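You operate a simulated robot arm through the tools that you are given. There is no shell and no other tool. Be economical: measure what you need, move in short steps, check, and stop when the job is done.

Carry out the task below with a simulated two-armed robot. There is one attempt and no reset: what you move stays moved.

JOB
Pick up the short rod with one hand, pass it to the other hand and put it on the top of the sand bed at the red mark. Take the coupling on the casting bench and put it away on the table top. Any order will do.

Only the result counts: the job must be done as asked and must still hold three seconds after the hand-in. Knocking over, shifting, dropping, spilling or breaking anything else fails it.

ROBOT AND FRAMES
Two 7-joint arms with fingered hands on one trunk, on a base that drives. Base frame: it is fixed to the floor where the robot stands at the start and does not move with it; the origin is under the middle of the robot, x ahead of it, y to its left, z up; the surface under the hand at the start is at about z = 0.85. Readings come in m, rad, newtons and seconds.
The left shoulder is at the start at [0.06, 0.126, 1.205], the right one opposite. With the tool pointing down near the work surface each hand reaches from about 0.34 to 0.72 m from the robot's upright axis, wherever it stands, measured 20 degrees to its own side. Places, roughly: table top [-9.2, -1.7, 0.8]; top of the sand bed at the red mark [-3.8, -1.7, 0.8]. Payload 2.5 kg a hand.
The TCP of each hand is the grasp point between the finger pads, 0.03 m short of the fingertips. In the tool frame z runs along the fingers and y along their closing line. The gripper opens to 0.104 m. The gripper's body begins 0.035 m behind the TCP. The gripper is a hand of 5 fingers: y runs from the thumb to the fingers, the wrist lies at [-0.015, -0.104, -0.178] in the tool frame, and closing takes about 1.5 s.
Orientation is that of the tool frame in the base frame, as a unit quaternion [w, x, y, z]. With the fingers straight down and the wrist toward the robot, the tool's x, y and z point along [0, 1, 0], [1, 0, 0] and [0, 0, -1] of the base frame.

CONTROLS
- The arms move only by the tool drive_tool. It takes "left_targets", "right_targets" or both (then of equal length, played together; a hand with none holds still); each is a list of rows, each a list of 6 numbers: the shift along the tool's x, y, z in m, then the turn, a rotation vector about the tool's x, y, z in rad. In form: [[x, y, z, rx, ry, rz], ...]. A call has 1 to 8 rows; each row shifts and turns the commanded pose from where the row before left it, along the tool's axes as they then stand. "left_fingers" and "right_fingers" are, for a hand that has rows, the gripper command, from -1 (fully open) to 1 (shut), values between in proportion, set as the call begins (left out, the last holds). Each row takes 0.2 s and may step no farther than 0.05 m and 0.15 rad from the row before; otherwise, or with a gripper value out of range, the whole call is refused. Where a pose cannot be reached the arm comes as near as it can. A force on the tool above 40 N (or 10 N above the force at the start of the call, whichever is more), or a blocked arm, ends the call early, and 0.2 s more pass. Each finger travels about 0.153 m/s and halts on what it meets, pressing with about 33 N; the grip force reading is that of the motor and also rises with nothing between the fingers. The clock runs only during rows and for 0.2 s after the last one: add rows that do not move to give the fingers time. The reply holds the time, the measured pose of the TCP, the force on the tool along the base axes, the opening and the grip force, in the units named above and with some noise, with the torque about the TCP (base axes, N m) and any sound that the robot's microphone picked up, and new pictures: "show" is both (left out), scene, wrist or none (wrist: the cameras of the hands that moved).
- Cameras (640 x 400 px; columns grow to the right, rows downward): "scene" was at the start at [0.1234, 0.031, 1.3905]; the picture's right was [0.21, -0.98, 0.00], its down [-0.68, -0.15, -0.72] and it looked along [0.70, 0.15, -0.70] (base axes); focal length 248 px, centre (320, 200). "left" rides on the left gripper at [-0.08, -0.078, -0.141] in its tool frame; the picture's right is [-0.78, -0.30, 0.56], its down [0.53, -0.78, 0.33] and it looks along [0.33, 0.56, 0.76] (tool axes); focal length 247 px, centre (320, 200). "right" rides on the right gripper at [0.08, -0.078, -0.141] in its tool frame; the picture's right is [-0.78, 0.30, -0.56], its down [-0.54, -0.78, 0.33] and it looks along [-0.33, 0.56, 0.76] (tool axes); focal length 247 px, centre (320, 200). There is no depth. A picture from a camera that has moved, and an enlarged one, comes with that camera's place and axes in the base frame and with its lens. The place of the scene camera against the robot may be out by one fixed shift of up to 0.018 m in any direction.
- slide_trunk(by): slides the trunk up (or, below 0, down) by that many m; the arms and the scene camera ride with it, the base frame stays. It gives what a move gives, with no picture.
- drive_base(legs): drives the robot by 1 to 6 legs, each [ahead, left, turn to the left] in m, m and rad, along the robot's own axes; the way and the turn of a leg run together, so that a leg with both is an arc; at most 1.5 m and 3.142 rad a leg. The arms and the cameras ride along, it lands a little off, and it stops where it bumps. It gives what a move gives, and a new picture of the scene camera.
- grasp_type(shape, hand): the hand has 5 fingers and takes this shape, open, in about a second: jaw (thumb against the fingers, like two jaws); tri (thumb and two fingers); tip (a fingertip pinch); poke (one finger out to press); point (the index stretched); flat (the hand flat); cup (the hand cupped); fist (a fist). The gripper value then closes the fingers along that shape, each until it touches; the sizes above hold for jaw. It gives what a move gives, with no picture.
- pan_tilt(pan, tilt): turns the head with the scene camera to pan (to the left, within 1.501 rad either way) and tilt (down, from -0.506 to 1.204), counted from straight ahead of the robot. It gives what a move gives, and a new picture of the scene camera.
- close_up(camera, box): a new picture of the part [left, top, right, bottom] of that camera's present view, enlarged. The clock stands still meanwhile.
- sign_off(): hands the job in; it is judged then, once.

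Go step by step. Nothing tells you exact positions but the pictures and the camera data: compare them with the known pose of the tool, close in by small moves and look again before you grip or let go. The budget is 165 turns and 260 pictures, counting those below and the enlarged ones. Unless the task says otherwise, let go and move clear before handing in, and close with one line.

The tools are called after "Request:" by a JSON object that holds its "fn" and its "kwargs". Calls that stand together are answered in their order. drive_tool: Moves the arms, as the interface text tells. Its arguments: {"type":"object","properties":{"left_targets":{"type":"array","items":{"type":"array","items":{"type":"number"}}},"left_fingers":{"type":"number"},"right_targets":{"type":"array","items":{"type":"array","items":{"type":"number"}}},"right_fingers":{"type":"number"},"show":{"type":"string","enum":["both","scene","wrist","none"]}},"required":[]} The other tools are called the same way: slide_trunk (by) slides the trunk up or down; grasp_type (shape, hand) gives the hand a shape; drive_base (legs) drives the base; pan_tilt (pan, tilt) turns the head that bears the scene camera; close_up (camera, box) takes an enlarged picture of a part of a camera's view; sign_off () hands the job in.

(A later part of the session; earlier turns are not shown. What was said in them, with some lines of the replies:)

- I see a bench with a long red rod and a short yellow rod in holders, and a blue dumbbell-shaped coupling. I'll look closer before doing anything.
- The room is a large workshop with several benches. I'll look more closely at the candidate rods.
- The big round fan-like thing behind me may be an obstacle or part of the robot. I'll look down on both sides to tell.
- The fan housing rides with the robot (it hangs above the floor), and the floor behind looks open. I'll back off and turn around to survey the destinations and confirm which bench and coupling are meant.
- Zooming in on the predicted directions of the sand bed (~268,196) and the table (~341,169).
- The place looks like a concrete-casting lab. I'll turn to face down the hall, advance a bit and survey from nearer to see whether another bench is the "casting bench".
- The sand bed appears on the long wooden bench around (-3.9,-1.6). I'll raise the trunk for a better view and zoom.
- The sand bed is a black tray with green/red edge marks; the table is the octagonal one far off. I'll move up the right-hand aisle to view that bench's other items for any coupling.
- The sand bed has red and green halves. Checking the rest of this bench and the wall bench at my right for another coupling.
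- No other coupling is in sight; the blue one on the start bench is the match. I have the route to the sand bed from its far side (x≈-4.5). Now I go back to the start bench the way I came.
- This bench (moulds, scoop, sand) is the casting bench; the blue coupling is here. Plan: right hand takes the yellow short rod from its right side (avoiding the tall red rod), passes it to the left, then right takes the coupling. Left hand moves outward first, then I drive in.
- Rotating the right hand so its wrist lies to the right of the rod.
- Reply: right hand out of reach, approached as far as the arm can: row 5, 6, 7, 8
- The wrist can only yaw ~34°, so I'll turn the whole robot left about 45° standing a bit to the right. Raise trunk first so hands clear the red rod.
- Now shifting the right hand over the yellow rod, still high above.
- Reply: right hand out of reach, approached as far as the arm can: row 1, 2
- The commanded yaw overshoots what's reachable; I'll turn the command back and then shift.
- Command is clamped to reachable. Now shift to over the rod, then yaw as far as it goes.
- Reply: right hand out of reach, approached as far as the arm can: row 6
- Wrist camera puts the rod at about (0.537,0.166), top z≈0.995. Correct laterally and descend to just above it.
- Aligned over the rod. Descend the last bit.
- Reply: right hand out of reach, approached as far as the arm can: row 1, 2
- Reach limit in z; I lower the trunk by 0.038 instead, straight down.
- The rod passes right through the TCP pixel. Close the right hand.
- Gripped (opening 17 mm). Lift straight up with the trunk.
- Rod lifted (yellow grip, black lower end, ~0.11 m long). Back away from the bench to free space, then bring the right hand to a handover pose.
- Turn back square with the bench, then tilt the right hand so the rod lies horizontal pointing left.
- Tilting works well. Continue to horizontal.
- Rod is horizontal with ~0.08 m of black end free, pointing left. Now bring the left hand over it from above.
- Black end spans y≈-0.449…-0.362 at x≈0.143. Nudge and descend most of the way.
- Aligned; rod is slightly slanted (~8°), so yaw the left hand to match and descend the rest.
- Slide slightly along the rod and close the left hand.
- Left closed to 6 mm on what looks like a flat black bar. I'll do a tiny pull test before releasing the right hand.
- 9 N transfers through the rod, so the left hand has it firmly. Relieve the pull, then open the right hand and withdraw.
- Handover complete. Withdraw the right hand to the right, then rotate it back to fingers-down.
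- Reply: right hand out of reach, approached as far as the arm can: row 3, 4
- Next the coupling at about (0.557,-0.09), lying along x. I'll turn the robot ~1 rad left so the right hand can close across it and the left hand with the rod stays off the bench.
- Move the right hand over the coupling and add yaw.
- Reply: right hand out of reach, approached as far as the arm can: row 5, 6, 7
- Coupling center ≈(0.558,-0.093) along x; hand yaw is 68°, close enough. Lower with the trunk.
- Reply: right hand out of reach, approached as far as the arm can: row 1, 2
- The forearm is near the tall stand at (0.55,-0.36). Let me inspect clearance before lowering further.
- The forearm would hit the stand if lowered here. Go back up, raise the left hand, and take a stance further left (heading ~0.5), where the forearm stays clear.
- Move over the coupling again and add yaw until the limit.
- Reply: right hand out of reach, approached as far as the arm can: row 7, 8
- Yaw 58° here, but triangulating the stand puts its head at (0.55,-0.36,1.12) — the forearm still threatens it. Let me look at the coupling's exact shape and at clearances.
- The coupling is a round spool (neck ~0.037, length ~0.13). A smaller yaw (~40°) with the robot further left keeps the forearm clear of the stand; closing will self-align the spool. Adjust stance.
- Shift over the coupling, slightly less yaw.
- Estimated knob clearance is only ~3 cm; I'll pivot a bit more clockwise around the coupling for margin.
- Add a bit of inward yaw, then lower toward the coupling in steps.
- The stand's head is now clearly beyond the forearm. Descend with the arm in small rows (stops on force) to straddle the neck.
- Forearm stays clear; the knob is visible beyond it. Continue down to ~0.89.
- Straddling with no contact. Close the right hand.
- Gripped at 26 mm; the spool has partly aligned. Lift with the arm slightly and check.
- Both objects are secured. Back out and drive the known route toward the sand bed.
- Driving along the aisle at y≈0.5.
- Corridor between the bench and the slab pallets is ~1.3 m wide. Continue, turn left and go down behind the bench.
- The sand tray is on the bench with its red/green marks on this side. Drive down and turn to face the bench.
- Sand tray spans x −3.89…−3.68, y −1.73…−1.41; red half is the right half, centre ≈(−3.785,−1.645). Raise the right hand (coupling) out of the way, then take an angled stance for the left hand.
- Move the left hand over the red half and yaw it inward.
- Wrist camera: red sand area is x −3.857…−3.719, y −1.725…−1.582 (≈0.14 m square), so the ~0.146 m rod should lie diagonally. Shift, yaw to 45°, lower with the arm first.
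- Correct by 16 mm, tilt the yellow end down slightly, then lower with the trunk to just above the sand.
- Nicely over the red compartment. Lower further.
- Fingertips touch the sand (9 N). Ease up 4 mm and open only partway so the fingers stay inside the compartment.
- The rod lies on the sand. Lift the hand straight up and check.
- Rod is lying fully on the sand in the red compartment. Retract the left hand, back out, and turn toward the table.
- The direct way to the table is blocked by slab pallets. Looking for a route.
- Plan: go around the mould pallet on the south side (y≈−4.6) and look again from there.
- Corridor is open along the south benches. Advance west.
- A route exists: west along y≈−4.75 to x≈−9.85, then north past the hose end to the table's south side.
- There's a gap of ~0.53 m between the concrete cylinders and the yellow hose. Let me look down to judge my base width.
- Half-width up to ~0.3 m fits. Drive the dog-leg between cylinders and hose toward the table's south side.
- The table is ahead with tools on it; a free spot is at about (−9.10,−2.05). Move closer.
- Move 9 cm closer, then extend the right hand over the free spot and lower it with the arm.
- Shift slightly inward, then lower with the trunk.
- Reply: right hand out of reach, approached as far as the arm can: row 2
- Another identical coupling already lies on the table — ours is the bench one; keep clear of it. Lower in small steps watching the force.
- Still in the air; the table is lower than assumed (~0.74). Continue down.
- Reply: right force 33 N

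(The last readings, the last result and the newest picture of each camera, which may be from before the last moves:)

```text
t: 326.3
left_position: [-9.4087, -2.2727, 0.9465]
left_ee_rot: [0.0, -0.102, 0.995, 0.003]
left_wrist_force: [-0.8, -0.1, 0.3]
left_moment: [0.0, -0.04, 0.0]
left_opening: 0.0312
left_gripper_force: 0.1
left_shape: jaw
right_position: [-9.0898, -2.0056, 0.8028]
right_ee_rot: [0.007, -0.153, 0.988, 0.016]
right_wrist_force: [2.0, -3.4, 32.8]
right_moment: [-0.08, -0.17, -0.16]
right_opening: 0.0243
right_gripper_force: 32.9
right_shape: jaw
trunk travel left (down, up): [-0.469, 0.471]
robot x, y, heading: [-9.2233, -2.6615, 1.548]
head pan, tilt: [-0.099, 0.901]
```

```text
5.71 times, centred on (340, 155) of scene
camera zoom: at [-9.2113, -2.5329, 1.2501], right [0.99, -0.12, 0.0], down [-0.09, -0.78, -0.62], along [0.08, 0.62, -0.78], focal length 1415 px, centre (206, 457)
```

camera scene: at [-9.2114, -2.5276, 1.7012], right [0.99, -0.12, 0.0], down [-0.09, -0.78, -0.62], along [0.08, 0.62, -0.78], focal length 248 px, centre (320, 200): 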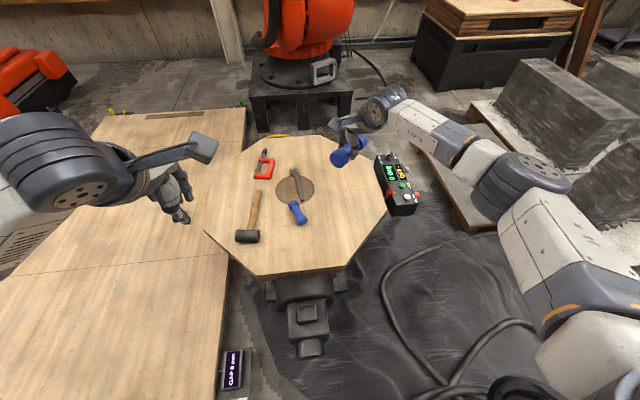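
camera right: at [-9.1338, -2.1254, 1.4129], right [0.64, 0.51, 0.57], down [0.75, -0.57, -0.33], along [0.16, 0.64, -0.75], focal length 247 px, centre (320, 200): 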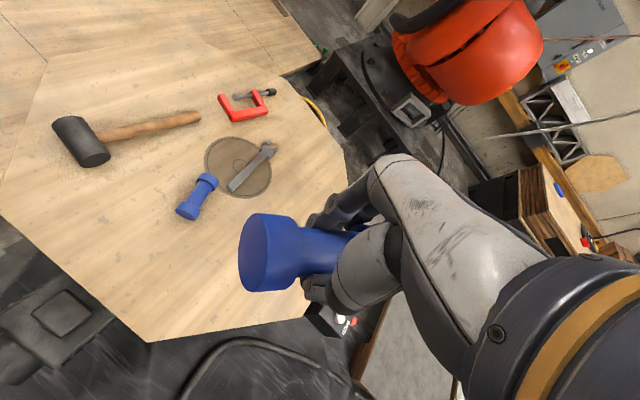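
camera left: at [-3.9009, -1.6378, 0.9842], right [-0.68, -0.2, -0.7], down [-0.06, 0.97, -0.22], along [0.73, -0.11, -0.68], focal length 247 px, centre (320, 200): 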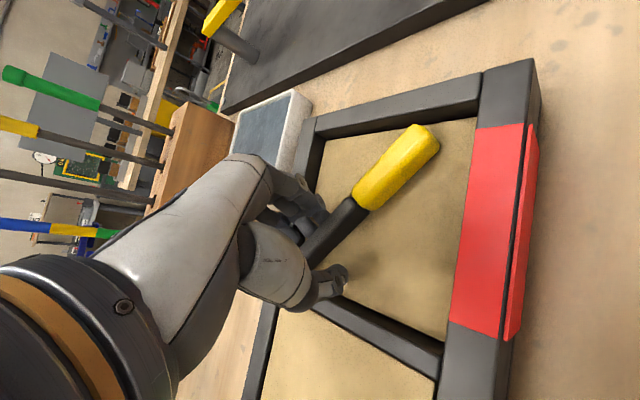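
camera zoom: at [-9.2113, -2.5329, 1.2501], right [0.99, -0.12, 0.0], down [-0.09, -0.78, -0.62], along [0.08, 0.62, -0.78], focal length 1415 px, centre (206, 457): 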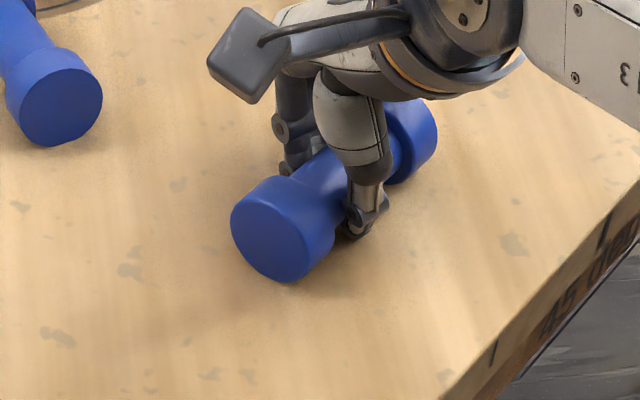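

Contact at 33 N; ease up 6 mm, then open gradually.

Request:
{"fn": "slide_trunk", "kwargs": {"by": 0.007}}

Request:
{"fn": "drive_tool", "kwargs": {"right_targets": [[0, 0, 0, 0, 0, 0], [0, 0, 0, 0, 0, 0]], "right_fingers": 0.4, "show": "none"}}

Request:
{"fn": "drive_tool", "kwargs": {"right_targets": [[0, 0, 0, 0, 0, 0], [0, 0, 0, 0, 0, 0], [0, 0, 0, 0, 0, 0]], "right_fingers": -0.6, "show": "both"}}

```text
t: 326.8
left_position: [-9.4085, -2.2717, 0.952]
left_ee_rot: [0.001, -0.104, 0.995, 0.001]
left_wrist_force: [0.0, -0.3, 0.2]
left_moment: [0.01, 0.0, 0.01]
left_opening: 0.0311
left_gripper_force: 0.0
left_shape: jaw
right_position: [-9.0893, -2.0071, 0.8026]
right_ee_rot: [0.007, -0.152, 0.988, 0.01]
right_wrist_force: [-1.1, 5.0, 17.0]
right_moment: [0.11, -0.1, -0.12]
right_opening: 0.0243
right_gripper_force: 32.7
right_shape: jaw
trunk travel left (down, up): [-0.476, 0.464]
robot x, y, heading: [-9.224, -2.6573, 1.551]
head pan, tilt: [-0.099, 0.901]
```

```text
t: 327.4
left_position: [-9.4083, -2.2716, 0.9532]
left_ee_rot: [0.0, -0.103, 0.995, 0.002]
left_wrist_force: [0.8, -0.4, 0.0]
left_moment: [0.0, 0.01, 0.03]
left_opening: 0.0312
left_gripper_force: 0.1
left_shape: jaw
right_position: [-9.0869, -2.0063, 0.8006]
right_ee_rot: [0.008, -0.152, 0.988, 0.008]
right_wrist_force: [3.3, 1.4, 15.4]
right_moment: [-0.3, -0.15, 0.1]
right_opening: 0.0324
right_gripper_force: 0.2
right_shape: jaw
trunk travel left (down, up): [-0.476, 0.464]
robot x, y, heading: [-9.2245, -2.6532, 1.547]
head pan, tilt: [-0.099, 0.901]
```

```text
t: 328.2
left_position: [-9.4082, -2.2703, 0.9533]
left_ee_rot: [0.001, -0.104, 0.995, 0.002]
left_wrist_force: [0.3, 0.3, 0.1]
left_moment: [-0.01, 0.03, 0.03]
left_opening: 0.0311
left_gripper_force: 0.0
left_shape: jaw
right_position: [-9.0893, -2.0068, 0.8007]
right_ee_rot: [0.007, -0.152, 0.988, 0.009]
right_wrist_force: [-2.1, 4.4, 13.2]
right_moment: [-0.52, -0.14, -0.01]
right_opening: 0.0808
right_gripper_force: 0.1
right_shape: jaw
trunk travel left (down, up): [-0.476, 0.464]
robot x, y, heading: [-9.2215, -2.6582, 1.545]
head pan, tilt: [-0.099, 0.901]
camera scene: at [-9.2112, -2.5302, 1.2564], right [0.99, -0.12, 0.0], down [-0.09, -0.78, -0.62], along [0.08, 0.62, -0.78], focal length 248 px, centre (320, 200)
camera right: at [-9.1447, -2.1084, 0.9396], right [0.64, 0.51, 0.57], down [0.75, -0.57, -0.33], along [0.16, 0.65, -0.75], focal length 247 px, centre (320, 200)
```

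scene: 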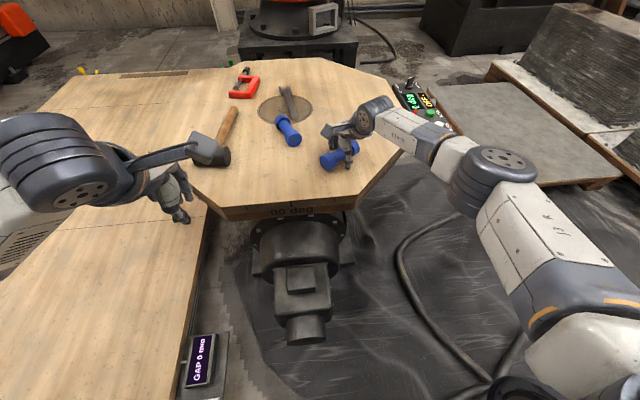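
right: 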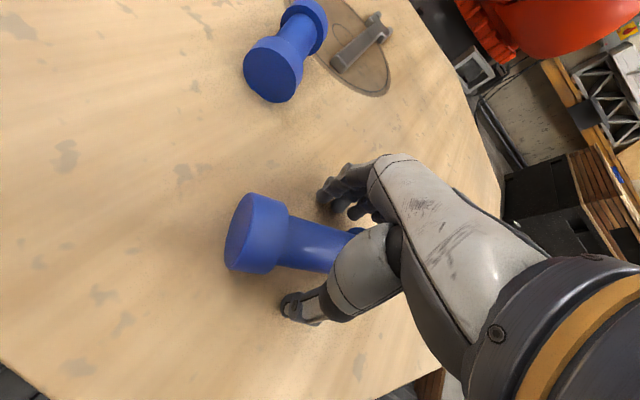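

Released; the coupling rests on the table. Raise the trunk straight up.

Request:
{"fn": "slide_trunk", "kwargs": {"by": 0.03}}

Request:
{"fn": "slide_trunk", "kwargs": {"by": 0.25}}

Request:
{"fn": "close_up", "kwargs": {"camera": "right", "box": [0, 0, 640, 400]}}

Request:
{"fn": "close_up", "kwargs": {"camera": "scene", "box": [200, 100, 440, 250]}}

```text
t: 329.0
left_position: [-9.4079, -2.2709, 0.9822]
left_ee_rot: [-0.001, -0.104, 0.995, 0.0]
left_wrist_force: [-0.9, -0.1, -0.3]
left_moment: [0.01, 0.0, 0.0]
left_opening: 0.0311
left_gripper_force: 0.0
left_shape: jaw
right_position: [-9.0872, -2.0066, 0.8284]
right_ee_rot: [0.008, -0.153, 0.988, 0.007]
right_wrist_force: [0.2, 0.2, 0.1]
right_moment: [-0.03, 0.03, -0.01]
right_opening: 0.0832
right_gripper_force: 0.0
right_shape: jaw
trunk travel left (down, up): [-0.506, 0.434]
robot x, y, heading: [-9.2237, -2.6557, 1.55]
head pan, tilt: [-0.099, 0.901]
```

```text
t: 331.6
left_position: [-9.4091, -2.2696, 1.2337]
left_ee_rot: [0.0, -0.104, 0.995, 0.001]
left_wrist_force: [0.1, -0.6, -1.3]
left_moment: [0.0, 0.01, -0.04]
left_opening: 0.0312
left_gripper_force: 0.1
left_shape: jaw
right_position: [-9.0882, -2.0064, 1.079]
right_ee_rot: [0.008, -0.152, 0.988, 0.007]
right_wrist_force: [0.4, -0.2, -0.1]
right_moment: [-0.01, 0.02, -0.03]
right_opening: 0.0829
right_gripper_force: 0.0
right_shape: jaw
trunk travel left (down, up): [-0.756, 0.184]
robot x, y, heading: [-9.2233, -2.6583, 1.549]
head pan, tilt: [-0.099, 0.901]
```

```text
1.00 times, centred on (320, 200) of right (not enlarged: the box is as wide or as high as the picture)
camera zoom: at [-9.144, -2.1079, 1.2182], right [0.64, 0.51, 0.57], down [0.75, -0.57, -0.33], along [0.16, 0.64, -0.75], focal length 247 px, centre (320, 200)
```

zoom: 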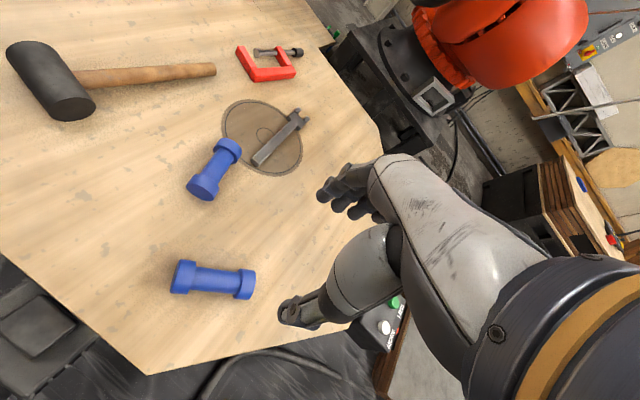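

```text
2.67 times, centred on (320, 175) of scene
camera zoom: at [-9.2107, -2.5292, 1.5363], right [0.99, -0.12, 0.0], down [-0.09, -0.78, -0.62], along [0.08, 0.62, -0.78], focal length 660 px, centre (320, 267)
```

zoom: 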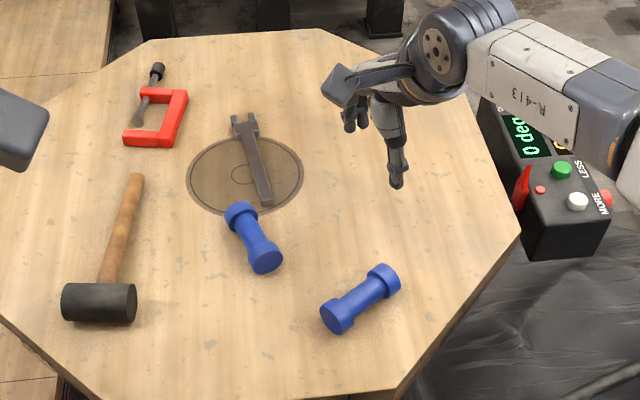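

The coupling lies where I put it, well inside the edge and apart from everything else. One last check that it stays still.

Request:
{"fn": "drive_tool", "kwargs": {"right_targets": [[0, 0, -0.03, 0, 0, 0], [0, 0, -0.03, 0, 0, 0], [0, 0, 0, 0, 0, 0], [0, 0, 0, 0, 0, 0], [0, 0, 0, 0, 0, 0], [0, 0, 0, 0, 0, 0]], "show": "none"}}

Request:
{"fn": "close_up", "kwargs": {"camera": "scene", "box": [200, 100, 440, 250]}}

```text
t: 333.0
left_position: [-9.41, -2.2698, 1.2328]
left_ee_rot: [0.001, -0.105, 0.995, 0.001]
left_wrist_force: [0.4, -0.9, 0.2]
left_moment: [0.01, -0.03, 0.02]
left_opening: 0.0312
left_gripper_force: 0.1
left_shape: jaw
right_position: [-9.0909, -2.0077, 1.1409]
right_ee_rot: [0.007, -0.152, 0.988, 0.008]
right_wrist_force: [-0.3, 0.1, 0.7]
right_moment: [0.04, -0.03, 0.01]
right_opening: 0.083
right_gripper_force: 0.0
right_shape: jaw
trunk travel left (down, up): [-0.756, 0.184]
robot x, y, heading: [-9.2234, -2.6547, 1.555]
head pan, tilt: [-0.099, 0.901]
```

```text
2.67 times, centred on (320, 175) of scene
camera zoom: at [-9.2107, -2.5293, 1.5363], right [0.99, -0.12, 0.0], down [-0.09, -0.78, -0.62], along [0.08, 0.62, -0.78], focal length 660 px, centre (320, 267)
```

zoom: 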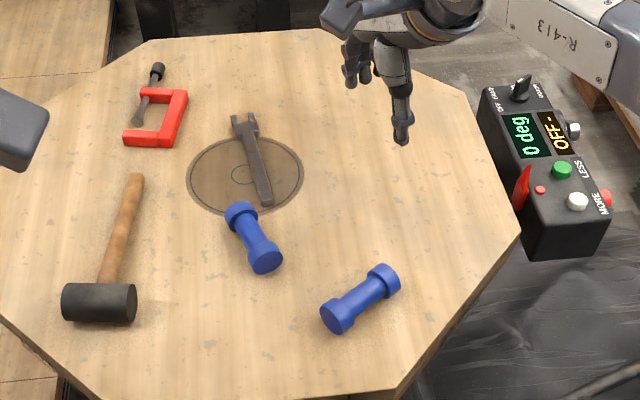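

The coupling has not moved, both hands are empty and clear, and the rod lies on the sand at the red mark. I'm handing in.

Request:
{"fn": "sign_off", "kwargs": {}}

```text
The job is handed in.
```

The job is handed in: the short rod was passed from the right hand to the left and laid on the sand at the red mark, and the casting-bench coupling rests on the table top.
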